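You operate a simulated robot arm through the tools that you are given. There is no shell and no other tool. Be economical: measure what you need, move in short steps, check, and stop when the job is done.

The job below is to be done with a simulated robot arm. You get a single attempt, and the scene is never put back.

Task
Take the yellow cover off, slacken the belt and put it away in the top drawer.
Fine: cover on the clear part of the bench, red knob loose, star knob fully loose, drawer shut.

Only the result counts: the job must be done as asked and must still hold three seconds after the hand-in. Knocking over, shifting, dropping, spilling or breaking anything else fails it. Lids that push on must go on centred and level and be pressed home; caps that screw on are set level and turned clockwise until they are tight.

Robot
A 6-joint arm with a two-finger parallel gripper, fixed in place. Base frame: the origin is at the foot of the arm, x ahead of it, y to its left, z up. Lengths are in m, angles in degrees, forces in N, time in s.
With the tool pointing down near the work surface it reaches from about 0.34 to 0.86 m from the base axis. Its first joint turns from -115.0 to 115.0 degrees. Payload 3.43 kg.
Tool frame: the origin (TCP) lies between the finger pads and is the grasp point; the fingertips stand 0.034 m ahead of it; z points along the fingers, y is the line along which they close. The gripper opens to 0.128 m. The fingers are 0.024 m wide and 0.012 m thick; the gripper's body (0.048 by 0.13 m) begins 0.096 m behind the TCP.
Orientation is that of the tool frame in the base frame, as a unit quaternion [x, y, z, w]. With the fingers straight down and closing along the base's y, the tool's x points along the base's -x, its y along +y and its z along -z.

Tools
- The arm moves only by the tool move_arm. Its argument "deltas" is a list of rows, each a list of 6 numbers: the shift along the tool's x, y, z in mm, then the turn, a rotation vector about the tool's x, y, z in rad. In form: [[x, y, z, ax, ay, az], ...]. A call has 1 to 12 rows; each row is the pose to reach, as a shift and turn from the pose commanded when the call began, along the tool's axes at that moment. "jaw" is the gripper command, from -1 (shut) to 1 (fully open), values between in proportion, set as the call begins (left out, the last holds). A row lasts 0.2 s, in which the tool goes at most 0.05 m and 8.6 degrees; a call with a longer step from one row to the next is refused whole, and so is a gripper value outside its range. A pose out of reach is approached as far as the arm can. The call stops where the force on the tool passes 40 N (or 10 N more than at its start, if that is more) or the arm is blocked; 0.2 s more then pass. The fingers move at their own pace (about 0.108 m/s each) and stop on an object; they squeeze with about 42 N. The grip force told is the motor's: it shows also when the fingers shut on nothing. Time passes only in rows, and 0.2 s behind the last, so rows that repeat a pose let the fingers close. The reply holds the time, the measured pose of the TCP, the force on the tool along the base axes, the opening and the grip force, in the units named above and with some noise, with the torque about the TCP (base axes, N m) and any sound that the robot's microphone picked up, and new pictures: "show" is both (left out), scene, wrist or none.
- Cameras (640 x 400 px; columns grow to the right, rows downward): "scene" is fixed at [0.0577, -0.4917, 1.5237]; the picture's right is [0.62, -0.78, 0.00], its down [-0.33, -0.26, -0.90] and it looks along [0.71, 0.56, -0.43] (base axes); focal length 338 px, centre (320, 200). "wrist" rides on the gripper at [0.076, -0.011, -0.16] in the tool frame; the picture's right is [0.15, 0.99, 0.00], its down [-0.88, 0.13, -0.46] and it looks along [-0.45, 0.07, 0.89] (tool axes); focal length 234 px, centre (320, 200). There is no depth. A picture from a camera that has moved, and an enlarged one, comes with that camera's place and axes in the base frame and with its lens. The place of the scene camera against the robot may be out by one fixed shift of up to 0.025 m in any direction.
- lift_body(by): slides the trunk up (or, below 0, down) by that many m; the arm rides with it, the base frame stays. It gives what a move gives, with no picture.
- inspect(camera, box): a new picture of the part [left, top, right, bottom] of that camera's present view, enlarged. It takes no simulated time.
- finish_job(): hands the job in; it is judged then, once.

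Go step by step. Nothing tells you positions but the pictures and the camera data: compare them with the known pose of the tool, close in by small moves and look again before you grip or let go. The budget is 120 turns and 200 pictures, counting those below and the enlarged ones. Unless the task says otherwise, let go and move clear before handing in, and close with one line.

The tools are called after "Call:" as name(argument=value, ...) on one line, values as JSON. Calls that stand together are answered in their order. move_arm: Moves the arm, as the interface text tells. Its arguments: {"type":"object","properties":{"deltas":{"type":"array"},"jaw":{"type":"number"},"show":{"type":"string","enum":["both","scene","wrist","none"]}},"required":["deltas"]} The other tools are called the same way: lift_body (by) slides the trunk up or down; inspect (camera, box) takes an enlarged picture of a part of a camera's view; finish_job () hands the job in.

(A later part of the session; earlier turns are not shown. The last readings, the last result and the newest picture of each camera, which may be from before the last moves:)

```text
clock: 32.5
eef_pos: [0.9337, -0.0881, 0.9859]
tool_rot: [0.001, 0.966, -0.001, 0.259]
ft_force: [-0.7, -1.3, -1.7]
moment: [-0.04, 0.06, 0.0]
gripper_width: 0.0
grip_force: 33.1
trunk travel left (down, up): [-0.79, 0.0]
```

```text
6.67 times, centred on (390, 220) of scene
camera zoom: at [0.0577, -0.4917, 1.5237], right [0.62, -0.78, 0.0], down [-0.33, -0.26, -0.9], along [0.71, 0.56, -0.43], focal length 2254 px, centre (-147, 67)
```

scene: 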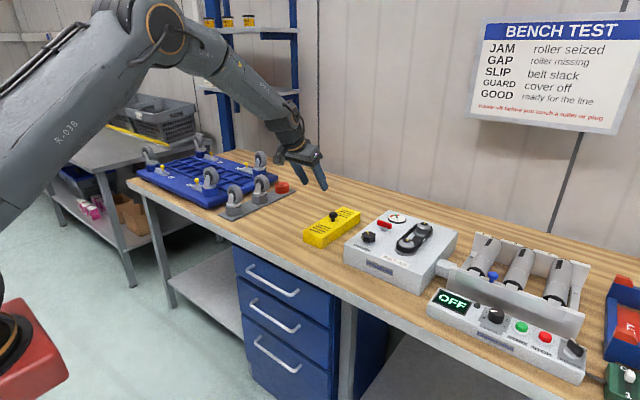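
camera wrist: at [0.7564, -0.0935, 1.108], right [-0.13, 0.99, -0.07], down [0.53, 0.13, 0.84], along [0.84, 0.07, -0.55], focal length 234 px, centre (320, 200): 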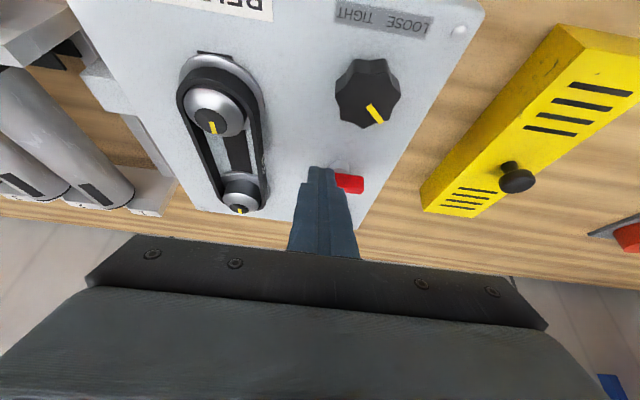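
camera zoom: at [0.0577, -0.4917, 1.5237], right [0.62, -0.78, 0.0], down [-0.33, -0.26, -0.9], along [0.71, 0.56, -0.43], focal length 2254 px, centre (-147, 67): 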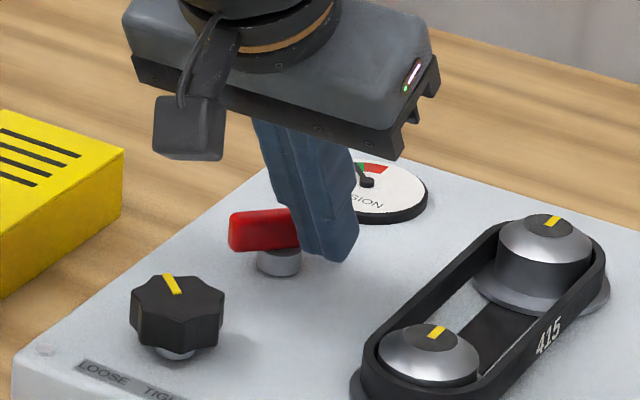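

Call:
move_arm(deltas=[[-6, 3, 3.5, 0, 0, 0], [-10.7, 7.6, 6.2, 0, 0, 0], [-14.5, 14, 8.3, 0, 0, 0], [-16.5, 20, 9.5, 0, 0, 0]], show="none")

Call:
inspect(camera="wrist", box=[200, 80, 440, 230])

Call:
inspect(camera="scene", box=[350, 190, 430, 250])

```text
clock: 33.6
eef_pos: [0.9505, -0.075, 0.9862]
tool_rot: [0.001, 0.966, -0.004, 0.257]
ft_force: [-19.0, -31.1, 8.8]
moment: [-0.52, 0.39, 0.22]
gripper_width: 0.0
grip_force: 33.2
trunk travel left (down, up): [-0.79, 0.0]
stopped in row 4: the force on the tool passed its limit at 42 N (the readings are from after the stop); the commanded pose is now the measured one
```

```text
2.67 times, centred on (320, 155) of wrist
camera zoom: at [0.805, -0.0862, 1.0869], right [-0.12, 0.99, -0.08], down [0.54, 0.13, 0.83], along [0.83, 0.06, -0.55], focal length 624 px, centre (320, 320)
```

zoom: 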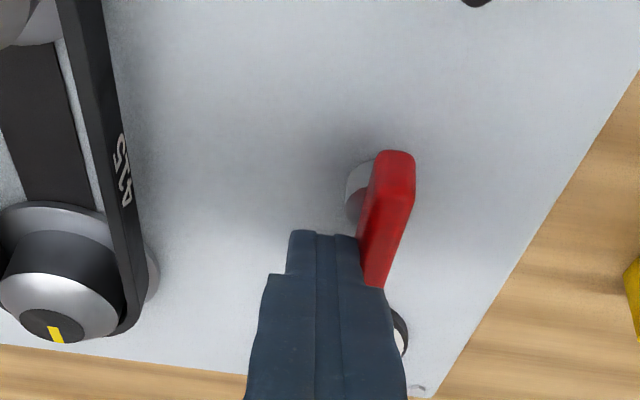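

```text
6.67 times, centred on (390, 220) of scene
camera zoom: at [0.0577, -0.4917, 1.5237], right [0.62, -0.78, 0.0], down [-0.33, -0.26, -0.9], along [0.71, 0.56, -0.43], focal length 2254 px, centre (-147, 67)
```

zoom: 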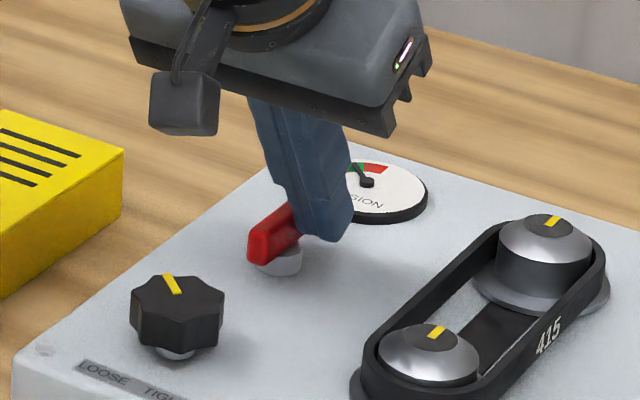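

The red wing turned a quarter turn CCW to its stop: loose. Now back off, go vertical and position over the star knob.

Call:
move_arm(deltas=[[0, -12, 0, 0, 0, 0], [-15, -12, -26, 0, 0, 0], [-35, -12, -61, 0, 0, 0], [-30, -5, -90, 0, 0, 0], [0, 5, -120, 0, 0, 0], [0, 16, -140, 0, 0, 0]], show="none")

Call:
move_arm(deltas=[[0, 0, 0, 0, 0.13, 0], [0, 0, 0, 0, 0.26, 0], [0, 0, 0, 0, 0.39, 0], [0, 0, 0, 0, 0.5236, 0], [0, 0, 0, 0, 0.5236, 0]], jaw=0.3)

```text
clock: 35.0
eef_pos: [0.8827, -0.0523, 1.1067]
tool_rot: [0.0, 0.966, -0.001, 0.257]
ft_force: [-1.2, -0.4, -0.5]
moment: [0.04, 0.04, -0.03]
gripper_width: 0.0002
grip_force: 32.9
trunk travel left (down, up): [-0.79, 0.0]
```

```text
clock: 36.2
eef_pos: [0.8352, -0.05, 1.1018]
tool_rot: [0.0, 1.0, -0.002, -0.002]
ft_force: [-0.7, -0.3, 0.3]
moment: [0.04, 0.0, 0.01]
gripper_width: 0.0832
grip_force: 0.1
out of reach, approached as far as the arm can: row 3, 4, 5
trunk travel left (down, up): [-0.79, 0.0]
camera wrist: at [0.7602, -0.0616, 1.2618], right [-0.15, 0.99, 0.0], down [0.88, 0.13, 0.45], along [0.45, 0.06, -0.89], focal length 234 px, centre (320, 200)
```

scene: 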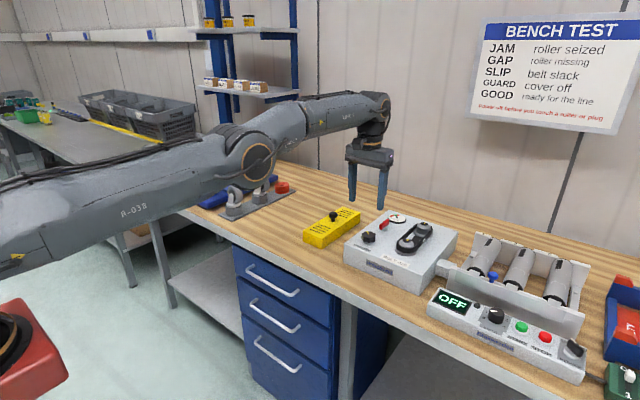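
wrist: 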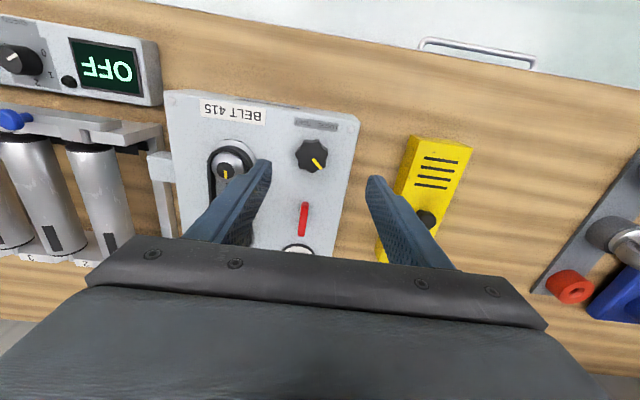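

Call:
move_arm(deltas=[[0, -5, 30, 0, 0, 0.14], [0, -11, 60, 0, 0, 0.28], [-5, -11, 70, 0, 0, 0.42], [-11, -11, 75, 0, 0, 0.56], [-11, -11, 75, 0, 0, 0.7], [-11, -11, 75, 0, 0, 0.84], [-11, -11, 75, 0, 0, 0.98], [-11, -11, 75, 0, 0, 1.12], [-11, -11, 75, 0, 0, 1.26], [-11, -11, 75, 0, 0, 1.4], [-11, -11, 75, 0, 0, 1.4]])

```text
clock: 38.6
eef_pos: [0.8387, -0.0597, 1.0284]
tool_rot: [0.645, 0.764, -0.003, 0.001]
ft_force: [-0.6, -0.4, 0.4]
moment: [0.01, 0.0, -0.01]
gripper_width: 0.0832
grip_force: 0.1
out of reach, approached as far as the arm can: row 4, 5, 6, 7, 8, 9, 10, 11
trunk travel left (down, up): [-0.79, 0.0]
camera wrist: at [0.8137, 0.0134, 1.187], right [0.95, 0.31, 0.0], down [0.28, -0.84, 0.46], along [0.14, -0.44, -0.89], focal length 234 px, centre (320, 200)
```

scene: 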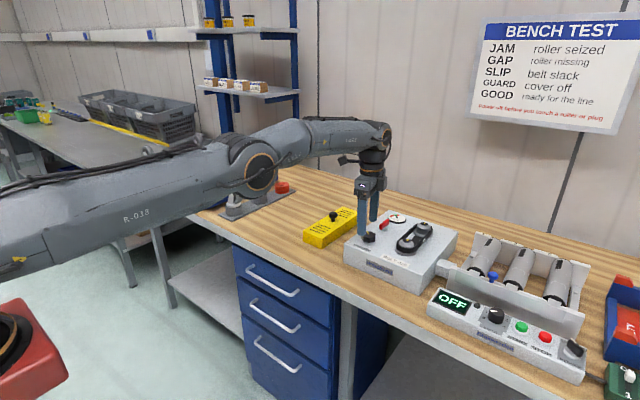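
wrist: 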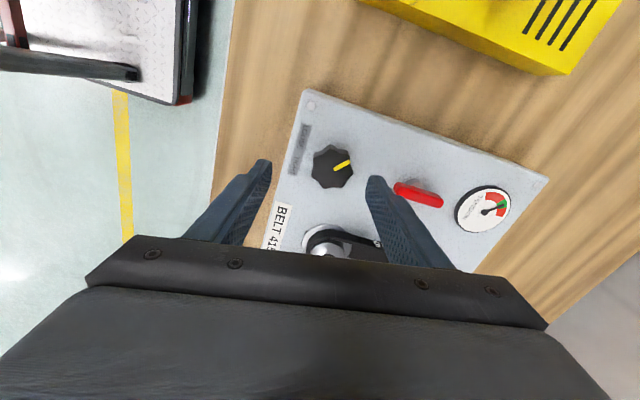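

Call:
move_arm(deltas=[[0, 4, 0, -0.059, -0.01, 0], [0, 8.4, 10, -0.079, -0.014, 0], [0, 8.4, 20, -0.079, -0.014, 0], [0, 8.4, 30, -0.079, -0.014, 0], [0, 8.4, 30, -0.079, -0.014, 0]], show="wrist")

Call:
inspect(camera="scene", box=[330, 190, 410, 250])

```text
clock: 39.8
eef_pos: [0.848, -0.0592, 0.9975]
tool_rot: [0.643, 0.765, 0.022, 0.031]
ft_force: [-0.4, -0.4, -0.1]
moment: [0.0, -0.03, 0.02]
gripper_width: 0.0831
grip_force: 0.0
trunk travel left (down, up): [-0.79, 0.0]
camera wrist: at [0.8102, 0.0139, 1.1542], right [0.95, 0.31, 0.07], down [0.24, -0.84, 0.48], along [0.21, -0.44, -0.87], focal length 234 px, centre (320, 200)
```

wrist: 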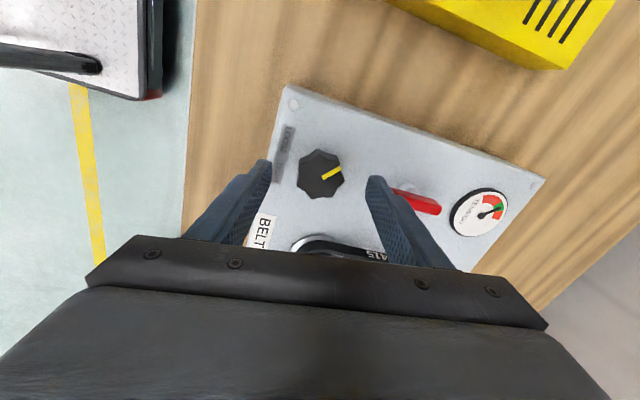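

```text
6.67 times, centred on (370, 220) of scene
camera zoom: at [0.0577, -0.4917, 1.5237], right [0.62, -0.78, 0.0], down [-0.33, -0.26, -0.9], along [0.71, 0.56, -0.43], focal length 2254 px, centre (-13, 67)
```

zoom: 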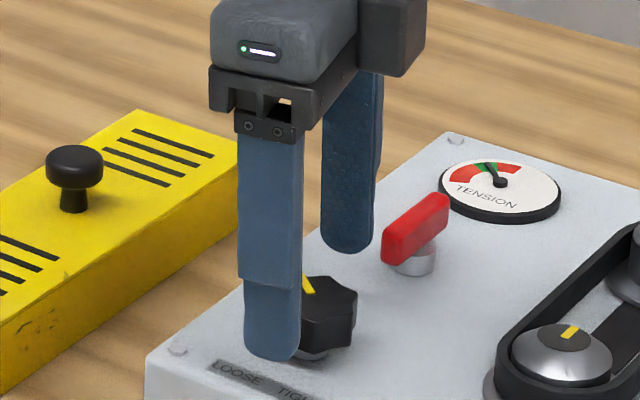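

Call:
move_arm(deltas=[[3, 0, 5, 0, 0, 0], [3, 0, 10, 0, 0, 0], [3, 0, 10, 0, 0, 0]], show="none")

Call:
move_arm(deltas=[[0, 0, 0, 0, 0, 0], [0, 0, 0, 0, 0, 0], [0, 0, 0, 0, 0, 0]], jaw=-1, show="none")

Call:
inspect(camera="scene", box=[330, 190, 410, 250])

Call:
inspect(camera="wrist", box=[200, 80, 440, 230])

```text
clock: 40.6
eef_pos: [0.8457, -0.0569, 0.986]
tool_rot: [0.644, 0.764, 0.023, 0.031]
ft_force: [-0.2, 0.3, -0.5]
moment: [0.03, -0.01, 0.01]
gripper_width: 0.0832
grip_force: 0.1
trunk travel left (down, up): [-0.79, 0.0]
```

```text
clock: 41.4
eef_pos: [0.8477, -0.0558, 0.988]
tool_rot: [0.644, 0.764, 0.024, 0.031]
ft_force: [18.7, 0.4, -3.8]
moment: [-0.18, -0.45, 0.09]
gripper_width: 0.0432
grip_force: 45.5
trunk travel left (down, up): [-0.79, 0.0]
```

```text
6.67 times, centred on (370, 220) of scene
camera zoom: at [0.0577, -0.4917, 1.5237], right [0.62, -0.78, 0.0], down [-0.33, -0.26, -0.9], along [0.71, 0.56, -0.43], focal length 2254 px, centre (-13, 67)
```

zoom: 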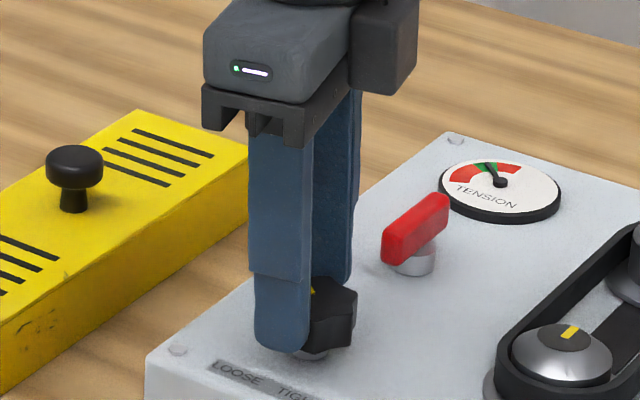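

```text
2.67 times, centred on (320, 155) of wrist
camera zoom: at [0.8109, 0.0175, 1.1441], right [0.95, 0.31, 0.07], down [0.24, -0.84, 0.48], along [0.21, -0.44, -0.87], focal length 624 px, centre (320, 320)
```

zoom: 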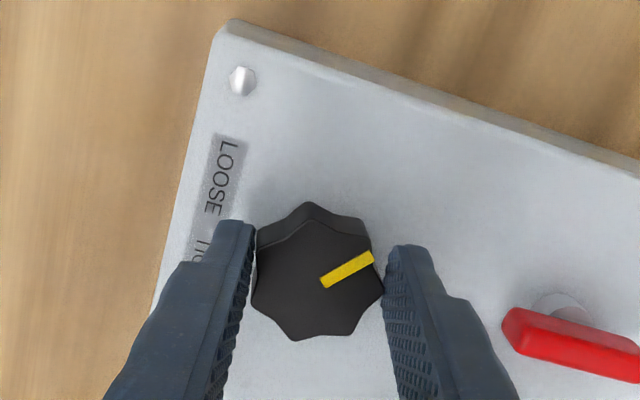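

Gripped star knob (43 mm). Now turning it CCW (loosen).

Call:
move_arm(deltas=[[0, 2, 0, 0, 0, 0], [0, 2, 0, 0, 0, -0.12], [0, 2, 0, 0, 0, -0.24], [0, 2, 0, 0, 0, -0.36], [0, 2, 0, 0, 0, -0.48], [0, 2, 0, 0, 0, -0.6]], show="wrist")

Call:
inspect(camera="scene", box=[350, 190, 430, 250])

```text
clock: 42.8
eef_pos: [0.8472, -0.0567, 0.987]
tool_rot: [0.388, 0.921, 0.012, 0.034]
ft_force: [-14.7, -1.1, 5.6]
moment: [0.49, 1.58, -0.07]
gripper_width: 0.0432
grip_force: 45.0
trunk travel left (down, up): [-0.79, 0.0]
camera wrist: at [0.7727, -0.0094, 1.1413], right [0.6, 0.8, 0.04], down [0.67, -0.54, 0.51], along [0.43, -0.28, -0.86], focal length 234 px, centre (320, 200)
```

wrist: 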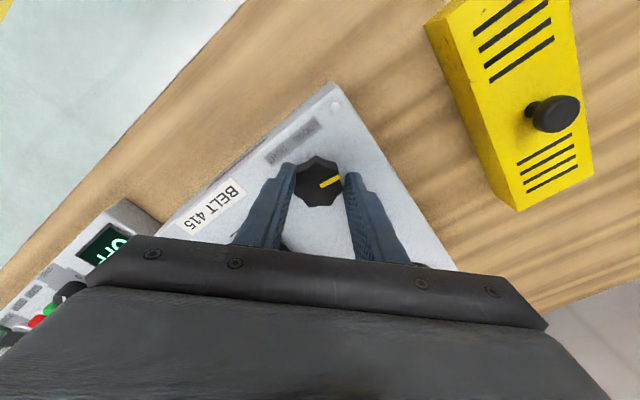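

```text
6.67 times, centred on (390, 220) of scene
camera zoom: at [0.0577, -0.4917, 1.5237], right [0.62, -0.78, 0.0], down [-0.33, -0.26, -0.9], along [0.71, 0.56, -0.43], focal length 2254 px, centre (-147, 67)
```

zoom: 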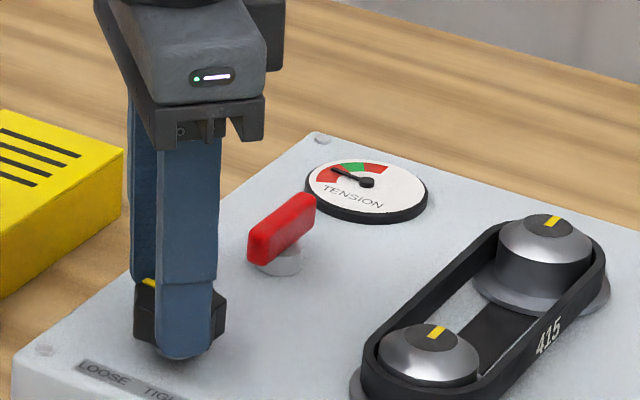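

Tension gauge is dropping. Continue turning CCW.

Call:
move_arm(deltas=[[0.7, -0.7, 0, 0, 0, -0.12], [0.7, -0.7, 0, 0, 0, -0.24], [0.7, -0.7, 0, 0, 0, -0.36], [0.7, -0.7, 0, 0, 0, -0.48], [0.7, -0.7, 0, 0, 0, -0.6], [0.7, -0.7, 0, 0, 0, -0.72], [0.7, -0.7, 0, 0, 0, -0.84]], show="wrist")

Call:
inspect(camera="scene", box=[350, 190, 430, 250])

```text
clock: 44.6
eef_pos: [0.8448, -0.0589, 0.987]
tool_rot: [-0.022, 0.999, -0.004, 0.037]
ft_force: [-9.7, -15.0, 5.8]
moment: [-0.53, 0.5, -0.06]
gripper_width: 0.0424
grip_force: 44.5
trunk travel left (down, up): [-0.79, 0.0]
stopped in row 7: the force on the tool passed its limit at 41 N (the readings are from after the stop); the commanded pose is now the measured one
camera wrist: at [0.7581, -0.0724, 1.1403], right [-0.19, 0.98, -0.02], down [0.84, 0.17, 0.52], along [0.51, 0.08, -0.86], focal length 234 px, centre (320, 200)
```

wrist: 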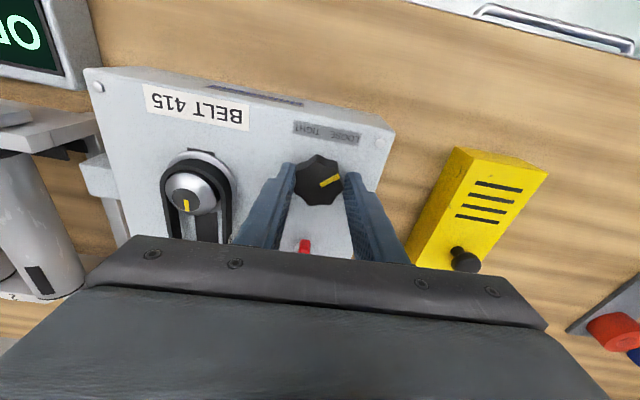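

```text
6.67 times, centred on (390, 220) of scene
camera zoom: at [0.0577, -0.4917, 1.5237], right [0.62, -0.78, 0.0], down [-0.33, -0.26, -0.9], along [0.71, 0.56, -0.43], focal length 2254 px, centre (-147, 67)
```

zoom: 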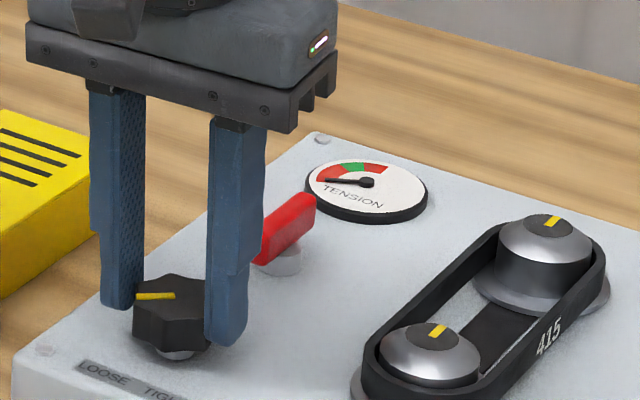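

Gauge is nearly at the loose end. I'll regrip with yaw wound back and continue CCW until the knob's stop.

Call:
move_arm(deltas=[[0, 0, 0, 0, 0, 0], [0, 0, 0, 0, 0, 0], [-3, -1, 0, 0, 0, 0.13], [-3, -1, 0, 0, 0, 0.26], [-3, -1, 0, 0, 0, 0.39], [-3, -1, 0, 0, 0, 0.52], [-3, -1, 0, 0, 0, 0.65], [-3, -1, 0, 0, 0, 0.78], [-3, -1, 0, 0, 0, 0.91], [-3, -1, 0, 0, 0, 1.04], [-3, -1, 0, 0, 0, 1.17], [-3, -1, 0, 0, 0, 1.3]], jaw=0.3, show="none")

Call:
move_arm(deltas=[[0, 0, 0, 0, 0, 0], [0, 0, 0, 0, 0, 0], [0, 0, 0, 0, 0, 0]], jaw=-1, show="wrist")

```text
clock: 47.2
eef_pos: [0.848, -0.057, 0.9857]
tool_rot: [0.588, 0.808, 0.02, 0.031]
ft_force: [-0.8, -0.2, -0.2]
moment: [-0.01, 0.0, -0.01]
gripper_width: 0.0833
grip_force: 0.0
trunk travel left (down, up): [-0.79, 0.0]
```

```text
clock: 48.0
eef_pos: [0.8466, -0.0577, 0.9857]
tool_rot: [0.587, 0.809, 0.018, 0.029]
ft_force: [-22.3, -3.1, 3.1]
moment: [-0.05, 1.77, -0.08]
gripper_width: 0.0434
grip_force: 45.2
trunk travel left (down, up): [-0.79, 0.0]
camera wrist: at [0.801, 0.0114, 1.1419], right [0.89, 0.44, 0.06], down [0.36, -0.79, 0.49], along [0.26, -0.41, -0.87], focal length 234 px, centre (320, 200)
```

wrist: 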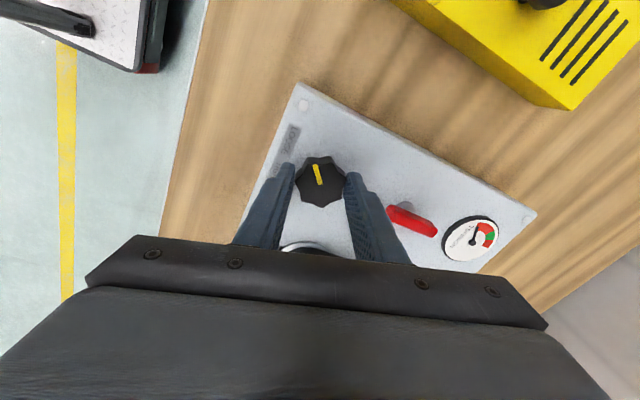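

Call:
move_arm(deltas=[[0, -1.5, 0, 0, 0, 0], [0, -1.5, 0, 0, 0, -0.12], [0, -1.5, 0, 0, 0, -0.24], [0, -1.5, 0, 0, 0, -0.36], [0, -1.5, 0, 0, 0, -0.48], [0, -1.5, 0, 0, 0, -0.6], [0, -1.5, 0, 0, 0, -0.72]], show="wrist")

Call:
inspect(camera="scene", box=[350, 190, 430, 250])

```text
clock: 49.6
eef_pos: [0.846, -0.0601, 0.9853]
tool_rot: [0.265, 0.964, 0.006, 0.035]
ft_force: [-19.4, -11.6, -10.0]
moment: [-0.1, 1.35, -0.08]
gripper_width: 0.0427
grip_force: 45.2
trunk travel left (down, up): [-0.79, 0.0]
camera wrist: at [0.7634, -0.03, 1.1395], right [0.38, 0.93, 0.02], down [0.79, -0.33, 0.52], along [0.48, -0.18, -0.86], focal length 234 px, centre (320, 200)
```

wrist: 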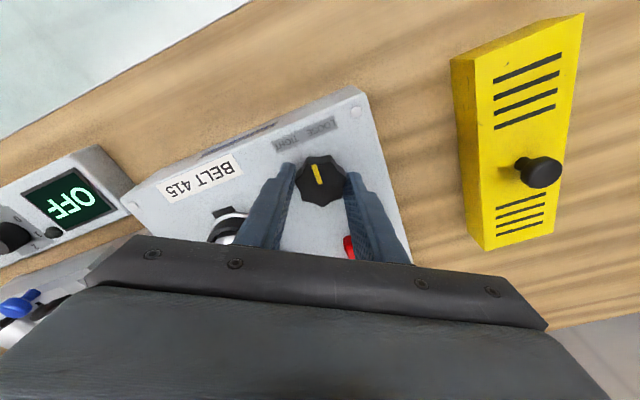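

```text
6.67 times, centred on (390, 220) of scene
camera zoom: at [0.0577, -0.4917, 1.5237], right [0.62, -0.78, 0.0], down [-0.33, -0.26, -0.9], along [0.71, 0.56, -0.43], focal length 2254 px, centre (-147, 67)
```

zoom: 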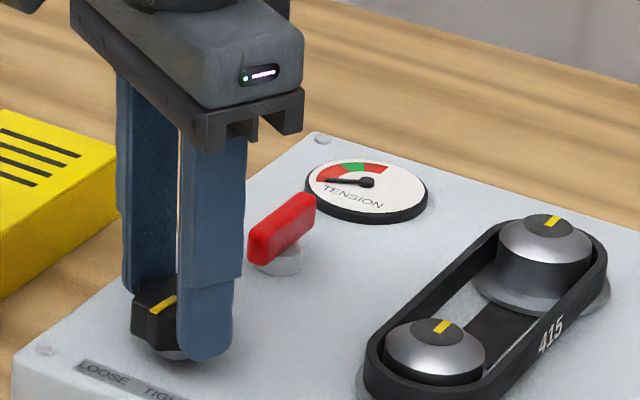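

Call:
move_arm(deltas=[[1, -0.5, 0, 0, 0, -0.12], [1, -0.5, 0, 0, 0, -0.24], [1, -0.5, 0, 0, 0, -0.36], [1, -0.5, 0, 0, 0, -0.48], [1, -0.5, 0, 0, 0, -0.6], [1, -0.5, 0, 0, 0, -0.72], [1, -0.5, 0, 0, 0, -0.84]], show="wrist")

Call:
inspect(camera="scene", box=[350, 190, 430, 250])

```text
clock: 51.2
eef_pos: [0.8472, -0.0601, 0.9871]
tool_rot: [-0.151, 0.988, -0.008, 0.037]
ft_force: [0.5, -24.3, 0.3]
moment: [-0.12, 0.03, -0.84]
gripper_width: 0.0434
grip_force: 45.7
trunk travel left (down, up): [-0.79, 0.0]
camera wrist: at [0.7654, -0.093, 1.1417], right [-0.43, 0.9, -0.04], down [0.77, 0.39, 0.51], along [0.48, 0.19, -0.86], focal length 234 px, centre (320, 200)
```

wrist: 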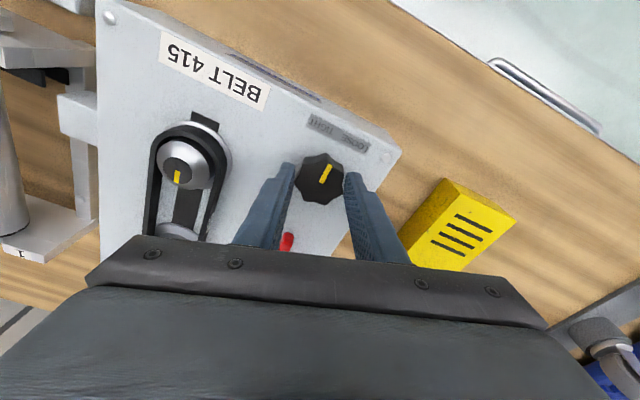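

```text
6.67 times, centred on (390, 220) of scene
camera zoom: at [0.0577, -0.4917, 1.5237], right [0.62, -0.78, 0.0], down [-0.33, -0.26, -0.9], along [0.71, 0.56, -0.43], focal length 2254 px, centre (-147, 67)
```

zoom: 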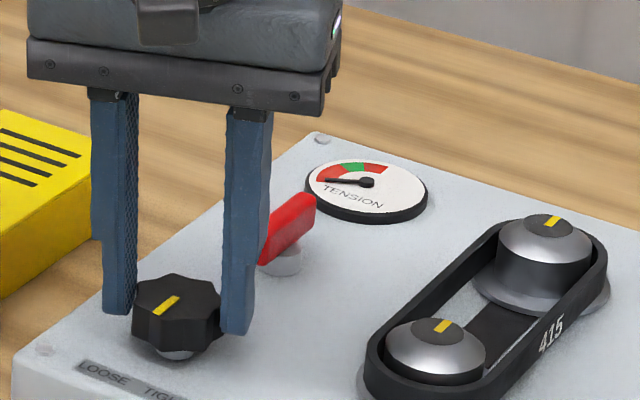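

The pointer didn't change in the last stroke and torque rose, suggesting the loose stop. I'll regrip once and confirm with a firm turn.

Call:
move_arm(deltas=[[0, 0, 0, 0, 0, 0], [0, 0, 0, 0, 0, 0], [0, 0, 0, 0, 0, 0.13], [0, 0, 0, 0, 0, 0.26], [0, 0, 0, 0, 0, 0.39], [0, 0, 0, 0, 0, 0.52], [0, 0, 0, 0, 0, 0.65], [0, 0, 0, 0, 0, 0.65]], jaw=0.2, show="none")

Call:
inspect(camera="wrist", box=[200, 80, 440, 230])

Call:
move_arm(deltas=[[0, 0, 0, 0, 0, 0], [0, 0, 0, 0, 0, 0], [0, 0, 0, 0, 0, 0]], jaw=-1, show="none")

Call:
inspect(camera="wrist", box=[200, 80, 440, 230])

```text
clock: 53.0
eef_pos: [0.8461, -0.0571, 0.9865]
tool_rot: [0.173, 0.984, 0.004, 0.036]
ft_force: [-0.4, -0.5, -0.7]
moment: [-0.01, 0.0, 0.04]
gripper_width: 0.0767
grip_force: 0.2
trunk travel left (down, up): [-0.79, 0.0]
```

```text
2.67 times, centred on (320, 155) of wrist
camera zoom: at [0.7597, -0.0421, 1.1401], right [0.2, 0.98, 0.01], down [0.84, -0.18, 0.52], along [0.51, -0.1, -0.85], focal length 624 px, centre (320, 320)
```

zoom: 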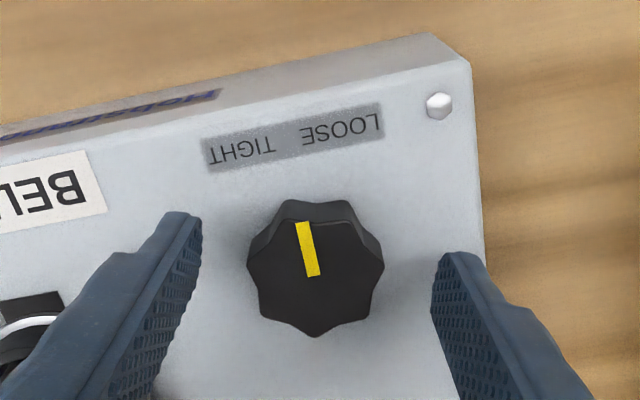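

```text
clock: 53.8
eef_pos: [0.8463, -0.0601, 0.9864]
tool_rot: [0.173, 0.984, 0.003, 0.036]
ft_force: [-4.8, -7.1, 0.2]
moment: [-0.8, 0.64, -0.28]
gripper_width: 0.043
grip_force: 44.8
trunk travel left (down, up): [-0.79, 0.0]
```

```text
2.67 times, centred on (320, 155) of wrist
camera zoom: at [0.7593, -0.0437, 1.1401], right [0.2, 0.98, 0.01], down [0.84, -0.17, 0.52], along [0.51, -0.1, -0.85], focal length 624 px, centre (320, 320)
```

zoom: 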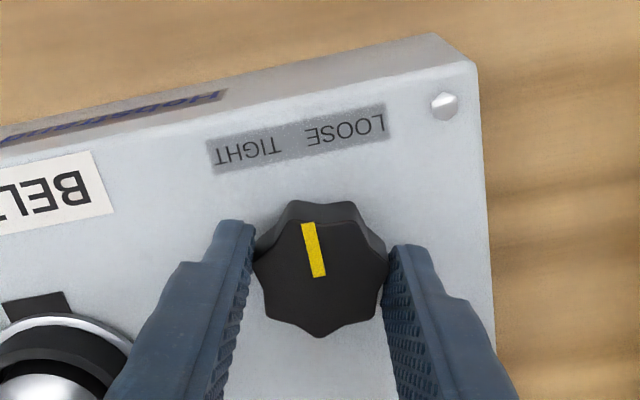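

Call:
move_arm(deltas=[[0, 0, 0, 0, 0, -0.1], [0, 0, 0, 0, 0, -0.2], [0, 0, 0, 0, 0, -0.3]], show="none")

Call:
inspect(camera="wrist", box=[200, 80, 440, 230])

Call:
inspect(camera="scene", box=[350, 190, 430, 250])

```text
clock: 54.6
eef_pos: [0.8462, -0.0587, 0.9853]
tool_rot: [0.022, 0.999, -0.002, 0.036]
ft_force: [-6.3, -16.6, -0.1]
moment: [-0.18, 0.09, -0.32]
gripper_width: 0.0432
grip_force: 44.2
trunk travel left (down, up): [-0.79, 0.0]
```

```text
2.67 times, centred on (320, 155) of wrist
camera zoom: at [0.7579, -0.0659, 1.1399], right [-0.1, 0.99, -0.01], down [0.85, 0.09, 0.52], along [0.52, 0.04, -0.85], focal length 624 px, centre (320, 320)
```

zoom: 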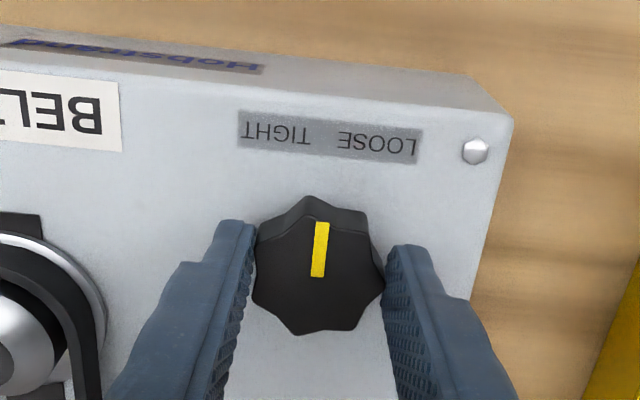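

```text
6.67 times, centred on (390, 220) of scene
camera zoom: at [0.0577, -0.4917, 1.5237], right [0.62, -0.78, 0.0], down [-0.33, -0.26, -0.9], along [0.71, 0.56, -0.43], focal length 2254 px, centre (-147, 67)
```

zoom: 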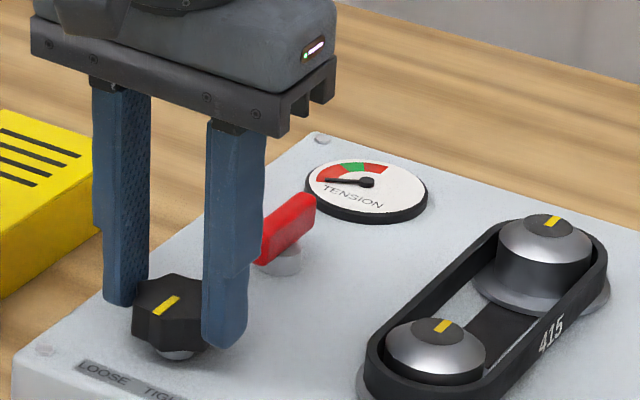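

Call:
move_arm(deltas=[[0, -1, 0, 0, 0, -0.1], [0, -1, 0, 0, 0, -0.2], [0, -1, 0, 0, 0, -0.3], [0, -1, 0, 0, 0, -0.4]], show="none")

Call:
inspect(camera="wrist", box=[200, 80, 440, 230])

Call:
inspect(camera="scene", box=[350, 190, 430, 250])

```text
clock: 55.6
eef_pos: [0.8484, -0.061, 0.9872]
tool_rot: [-0.176, 0.984, -0.009, 0.036]
ft_force: [3.7, -29.5, -1.5]
moment: [-0.29, -0.27, -0.66]
gripper_width: 0.0435
grip_force: 45.4
trunk travel left (down, up): [-0.79, 0.0]
```

```text
2.67 times, centred on (320, 155) of wrist
camera zoom: at [0.7672, -0.0969, 1.1405], right [-0.48, 0.88, -0.04], down [0.74, 0.43, 0.51], along [0.47, 0.21, -0.86], focal length 624 px, centre (320, 320)
```

zoom: 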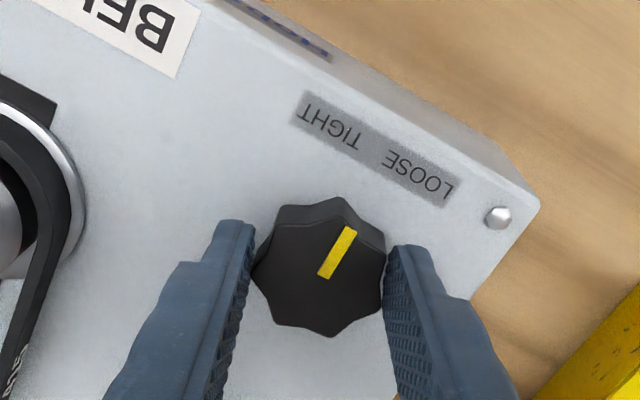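

```text
6.67 times, centred on (390, 220) of scene
camera zoom: at [0.0577, -0.4917, 1.5237], right [0.62, -0.78, 0.0], down [-0.33, -0.26, -0.9], along [0.71, 0.56, -0.43], focal length 2254 px, centre (-147, 67)
```

zoom: 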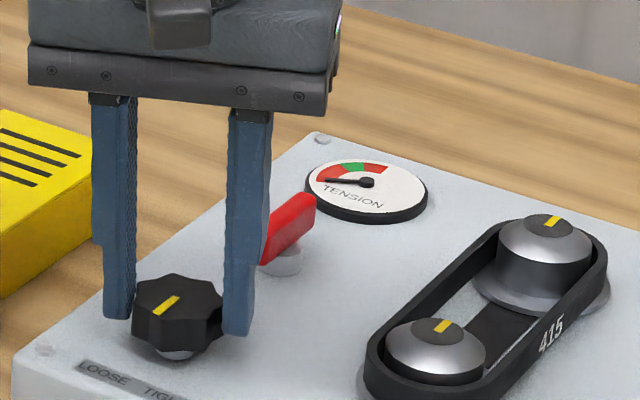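

The knob is at its hard stop (pointer no longer moves, gauge at minimum): fully loose. Release, rise, and next look at the drawers.

Call:
move_arm(deltas=[[0, 0, 0, 0, 0, 0.1], [0, 0, 0, 0, 0, 0.1], [0, 0, -30, 0, 0, 0.2], [0, 0, -70, 0, 0, 0.3], [0, 0, -110, 0, 0, 0.35], [0, 0, -140, 0, 0, 0.35]], jaw=0.2)

Call:
inspect(camera="scene", box=[225, 230, 345, 400])

Call:
inspect(camera="scene", box=[340, 200, 460, 290])

```text
clock: 57.0
eef_pos: [0.8355, -0.0561, 1.1279]
tool_rot: [-0.002, 0.999, -0.003, 0.037]
ft_force: [-0.8, -0.4, 0.5]
moment: [-0.02, 0.01, -0.01]
gripper_width: 0.077
grip_force: 0.0
trunk travel left (down, up): [-0.79, 0.0]
camera wrist: at [0.7479, -0.0671, 1.2813], right [-0.15, 0.99, -0.02], down [0.84, 0.14, 0.52], along [0.51, 0.06, -0.86], focal length 234 px, centre (320, 200)
```

scene: 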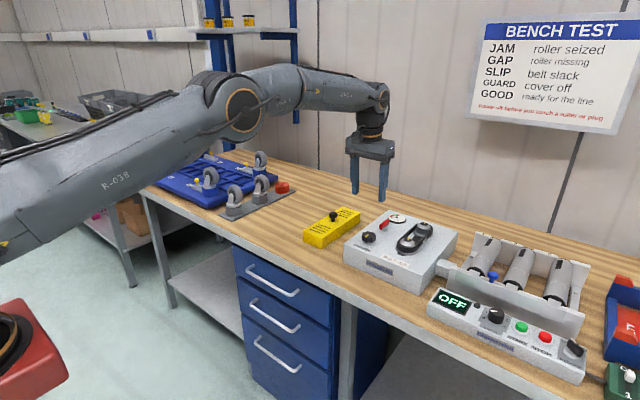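
wrist: 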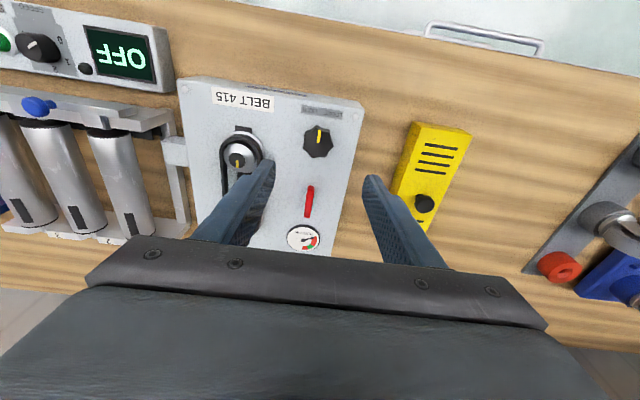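

```text
2.35 times, centred on (285, 315) of scene
camera zoom: at [0.0577, -0.4917, 1.5237], right [0.62, -0.78, 0.0], down [-0.33, -0.26, -0.9], along [0.71, 0.56, -0.43], focal length 796 px, centre (402, -71)
```

zoom: 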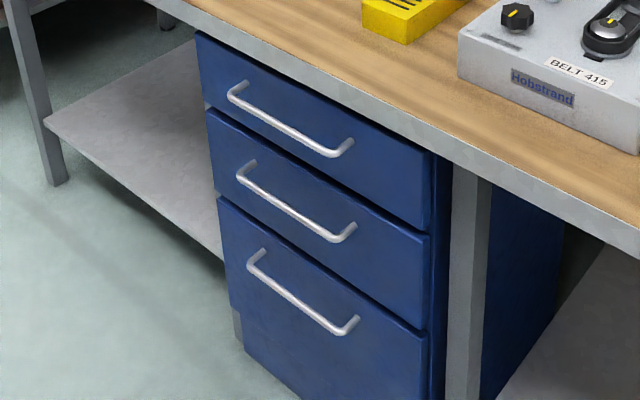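

```text
4.44 times, centred on (400, 245) of scene
camera zoom: at [0.0577, -0.4917, 1.5237], right [0.62, -0.78, 0.0], down [-0.33, -0.26, -0.9], along [0.71, 0.56, -0.43], focal length 1503 px, centre (-36, 0)
```

zoom: 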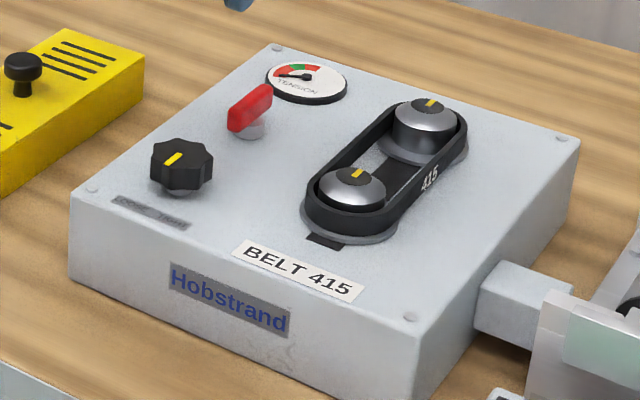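

Now to the drawer: the top handle bar is about (0.666, 0.20, 0.772). I'll move over it for a closer look.

Call:
move_arm(deltas=[[35, 30, 0, 0, 0.074, 0], [70, 65, 0, 0, 0.074, 0], [105, 100, 0, 0, 0.074, 0], [140, 135, 10, 0, 0.074, 0], [175, 170, 20, 0, 0.074, 0], [210, 205, 40, 0, 0.074, 0], [235, 240, 60, 0, 0.074, 0], [255, 256, 80, 0, 0.074, 0], [255, 256, 80, 0, 0.074, 0]])

```text
refused: row 4 steps farther than a row can; nothing moved
```

Call:
move_arm(deltas=[[30, 28, 0, 0, 0.074, 0], [62, 60, 0, 0, 0.074, 0], [94, 92, 5, 0, 0.074, 0], [126, 124, 10, 0, 0.074, 0], [158, 156, 20, 0, 0.074, 0], [190, 188, 30, 0, 0.074, 0], [220, 220, 45, 0, 0.074, 0], [245, 245, 65, 0, 0.074, 0], [255, 256, 80, 0, 0.074, 0], [255, 256, 80, 0, 0.074, 0]])

```text
clock: 59.2
eef_pos: [0.5873, 0.1981, 1.0238]
tool_rot: [-0.001, 1.0, -0.003, 0.0]
ft_force: [0.2, 0.3, -0.9]
moment: [0.0, 0.01, -0.03]
gripper_width: 0.0767
grip_force: 0.0
trunk travel left (down, up): [-0.79, 0.0]
camera wrist: at [0.511, 0.1875, 1.1851], right [-0.15, 0.99, -0.01], down [0.88, 0.14, 0.45], along [0.45, 0.06, -0.89], focal length 234 px, centre (320, 200)
```

scene: 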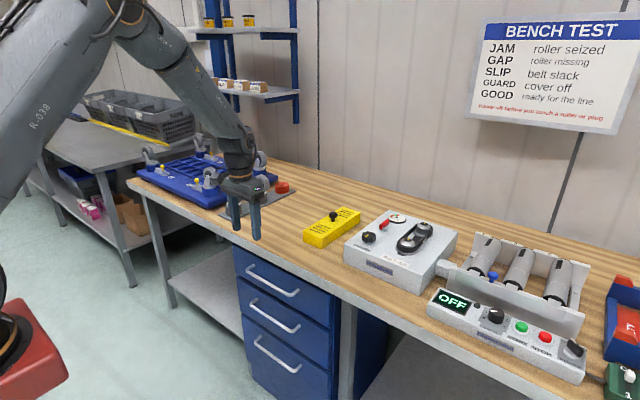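
wrist: 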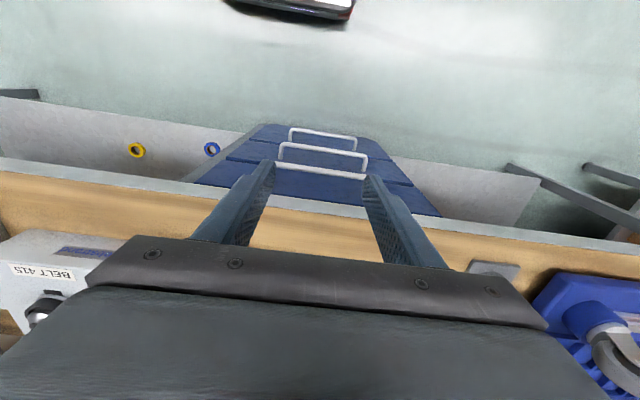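

Call:
move_arm(deltas=[[0, 0, 10, 0, 0, 0.14], [-10, 0, 20, 0, 0, 0.28], [-20, 0, 30, 0, 0, 0.42], [-30, 0, 40, 0, 0, 0.56], [-40, 0, 50, 0, 0, 0.7], [-50, 0, 60, 0, 0, 0.84], [-60, 0, 70, 0, 0, 0.98], [-68, 0, 80, 0, 0, 1.12], [-68, 0, 90, 0, 0, 1.26], [-68, 0, 100, 0, 0, 1.4], [-68, 0, 110, 0, 0, 1.54], [-68, 0, 120, 0, 0, 1.568]], jaw=-0.45)

Call:
inspect(camera="scene", box=[210, 200, 310, 320])

Call:
inspect(camera="wrist", box=[200, 80, 440, 230])

```text
clock: 61.8
eef_pos: [0.6545, 0.197, 0.9046]
tool_rot: [0.705, 0.709, -0.002, 0.001]
ft_force: [0.5, 0.6, 0.1]
moment: [0.02, -0.02, -0.02]
gripper_width: 0.0354
grip_force: 0.1
trunk travel left (down, up): [-0.79, 0.0]
camera wrist: at [0.6422, 0.2735, 1.0639], right [0.99, 0.15, 0.0], down [0.13, -0.88, 0.46], along [0.07, -0.46, -0.89], focal length 234 px, centre (320, 200)
```

scene: 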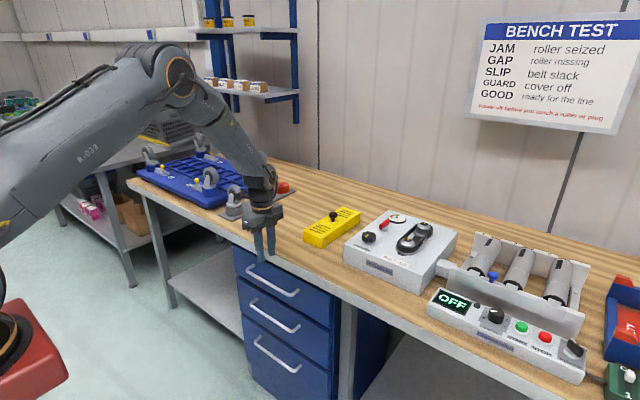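
wrist: 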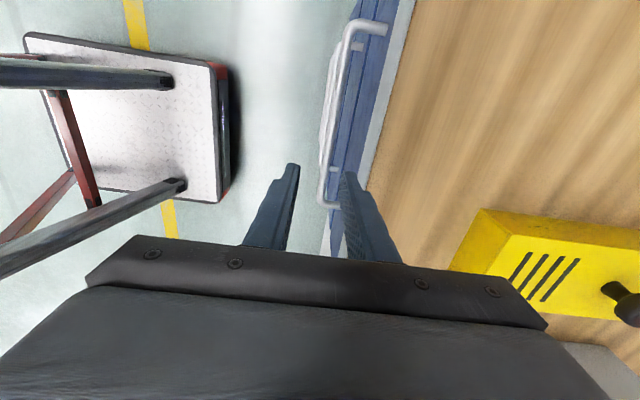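

```text
3.33 times, centred on (260, 260) of scene
camera zoom: at [0.0577, -0.4917, 1.5237], right [0.62, -0.78, 0.0], down [-0.33, -0.26, -0.9], along [0.71, 0.56, -0.43], focal length 1127 px, centre (520, 0)
```

zoom: 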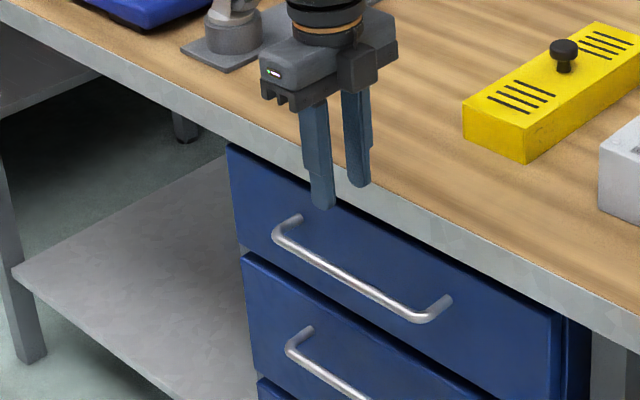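

```text
2.67 times, centred on (320, 155) of wrist
camera zoom: at [0.6422, 0.2735, 1.0639], right [0.99, 0.15, 0.0], down [0.13, -0.88, 0.46], along [0.07, -0.46, -0.89], focal length 624 px, centre (320, 320)
```

zoom: 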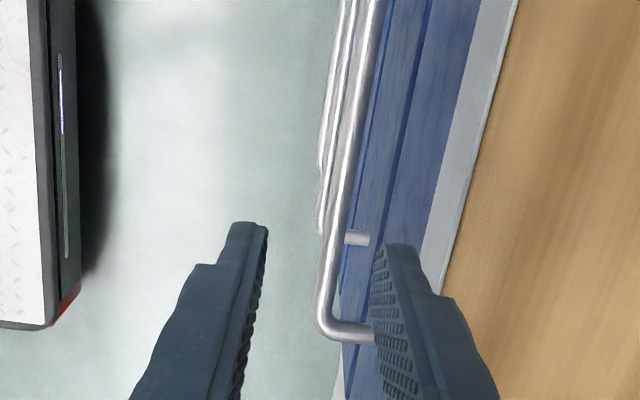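

The bar at this y is near x≈0.665, z≈0.772, with a small gap to the drawer front. I'll tilt slightly to clear the bench edge and hover above the bar with a narrow jaw.

Call:
move_arm(deltas=[[0, -8, 0, -0.1, 0, 0], [0, -8, 15, -0.21, 0, 0], [0, -8, 40, -0.21, 0, 0], [0, -8, 57, -0.21, 0, 0], [0, -8, 57, -0.21, 0, 0]], jaw=-0.62, show="none")

Call:
inspect(camera="scene", box=[225, 220, 295, 300])

Call:
inspect(camera="wrist", box=[200, 80, 440, 230])

```text
clock: 63.0
eef_pos: [0.6457, 0.1962, 0.8485]
tool_rot: [0.7, 0.706, 0.072, 0.075]
ft_force: [0.5, -0.7, -1.3]
moment: [0.04, 0.0, -0.02]
gripper_width: 0.0241
grip_force: 0.1
trunk travel left (down, up): [-0.79, 0.0]
```

```text
5.00 times, centred on (260, 260) of scene
camera zoom: at [0.0577, -0.4917, 1.5237], right [0.62, -0.78, 0.0], down [-0.33, -0.26, -0.9], along [0.71, 0.56, -0.43], focal length 1690 px, centre (620, -100)
```

zoom: 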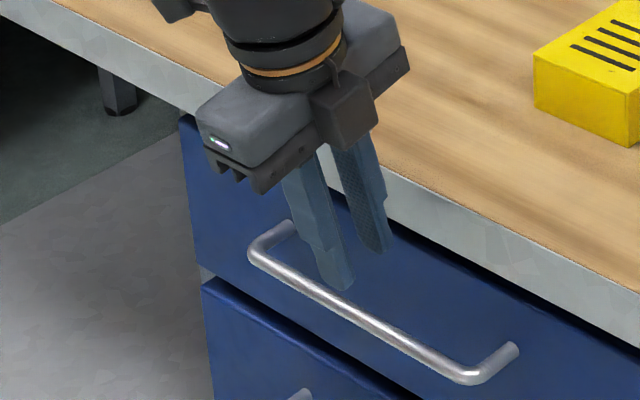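

```text
2.67 times, centred on (320, 155) of wrist
camera zoom: at [0.6014, 0.272, 1.001], right [0.97, 0.15, 0.2], down [0.04, -0.88, 0.48], along [0.25, -0.45, -0.85], focal length 624 px, centre (320, 320)
```

zoom: 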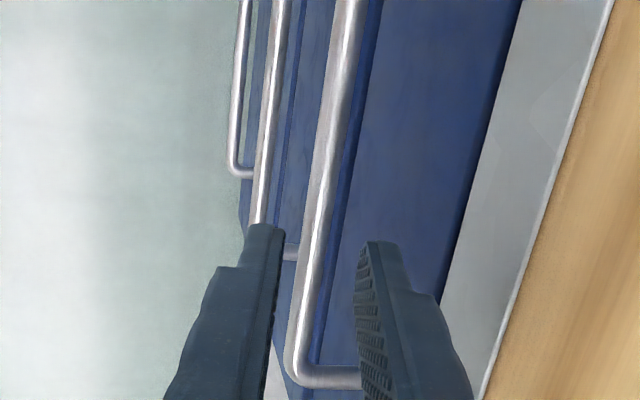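

Call:
move_arm(deltas=[[0, 2, 15, 0, 0, 0], [0, 2, 30, 0, 0, 0], [0, 2, 40, 0, 0, 0], [0, 2, 50, 0, 0, 0], [0, 2, 60, 0, 0, 0], [0, 2, 60, 0, 0, 0]], show="none")

Call:
inspect(camera="scene", box=[225, 220, 295, 300])

Call:
inspect(camera="wrist", box=[200, 80, 440, 230])

```text
clock: 64.4
eef_pos: [0.6609, 0.196, 0.7901]
tool_rot: [0.7, 0.706, 0.071, 0.075]
ft_force: [0.4, -0.5, 0.5]
moment: [0.0, -0.02, 0.0]
gripper_width: 0.0244
grip_force: 0.2
trunk travel left (down, up): [-0.79, 0.0]
```

```text
5.00 times, centred on (260, 260) of scene
camera zoom: at [0.0577, -0.4917, 1.5237], right [0.62, -0.78, 0.0], down [-0.33, -0.26, -0.9], along [0.71, 0.56, -0.43], focal length 1690 px, centre (620, -100)
```

zoom: 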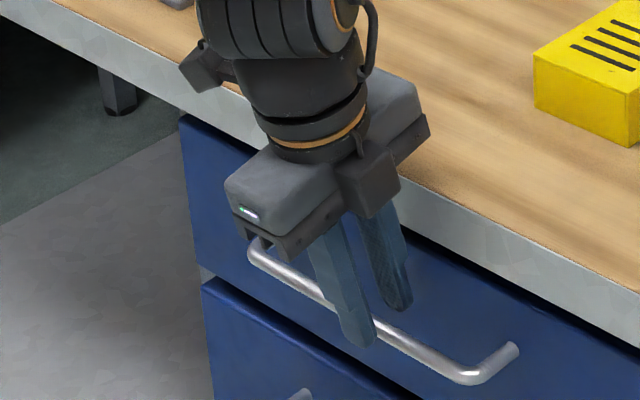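

```text
2.67 times, centred on (320, 155) of wrist
camera zoom: at [0.616, 0.272, 0.9441], right [0.97, 0.15, 0.2], down [0.04, -0.88, 0.48], along [0.25, -0.45, -0.85], focal length 624 px, centre (320, 320)
```

zoom: 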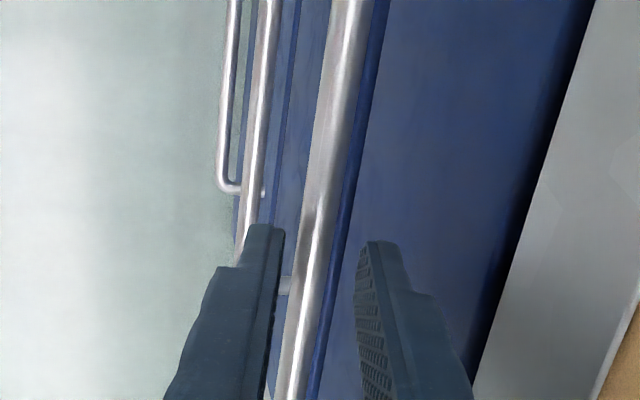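

Fingers straddle the bar. Close and pull the drawer straight out (−x).

Call:
move_arm(deltas=[[0, 0, 4, 0, 0, 0], [0, 0, 4, 0, 0, 0], [0, 0, 4, 0, 0, 0]], jaw=-1, show="none")

Call:
move_arm(deltas=[[0, -15, 3, 0, 0, 0], [0, -29, 6, 0, 0, 0], [0, -49, 10, 0, 0, 0], [0, -68, 14, 0, 0, 0], [0, -88, 19, 0, 0, 0], [0, -108, 23, 0, 0, 0]])

```text
clock: 64.9
eef_pos: [0.6607, 0.1966, 0.7903]
tool_rot: [0.701, 0.705, 0.071, 0.074]
ft_force: [-18.2, -5.5, 26.2]
moment: [-0.94, 0.43, -0.34]
gripper_width: 0.0114
grip_force: 45.2
trunk travel left (down, up): [-0.79, 0.0]
stopped in row 2: the force on the tool passed its limit at 44 N (the readings are from after the stop); the commanded pose is now the measured one
```

```text
clock: 65.3
eef_pos: [0.6591, 0.1959, 0.789]
tool_rot: [0.701, 0.704, 0.077, 0.081]
ft_force: [3.8, -17.8, 10.2]
moment: [-1.52, -0.22, -0.3]
gripper_width: 0.0116
grip_force: 44.6
trunk travel left (down, up): [-0.79, 0.0]
stopped in row 2: the force on the tool passed its limit at 50 N (the readings are from after the stop); the commanded pose is now the measured one
camera wrist: at [0.6116, 0.2715, 0.9424], right [0.96, 0.15, 0.22], down [0.03, -0.88, 0.48], along [0.26, -0.45, -0.85], focal length 234 px, centre (320, 200)
```

scene: 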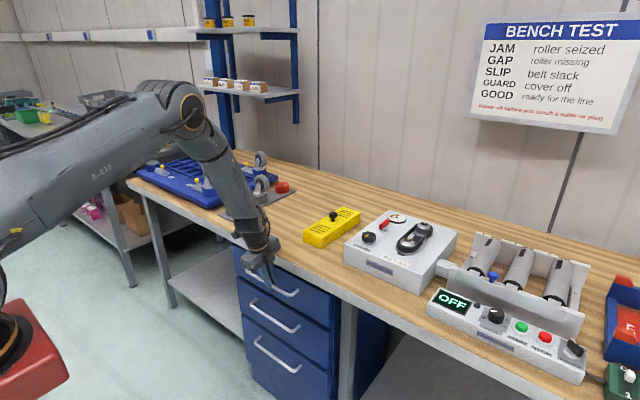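
wrist: 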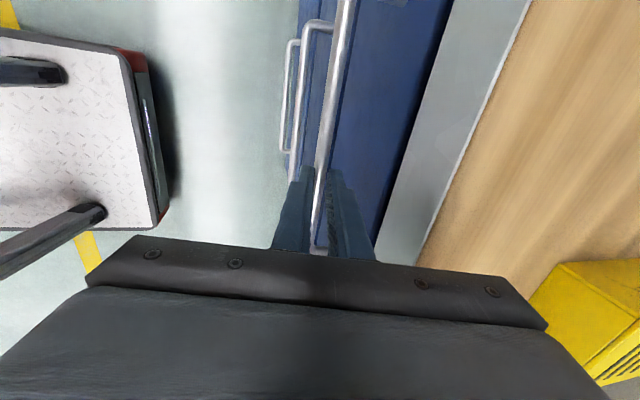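

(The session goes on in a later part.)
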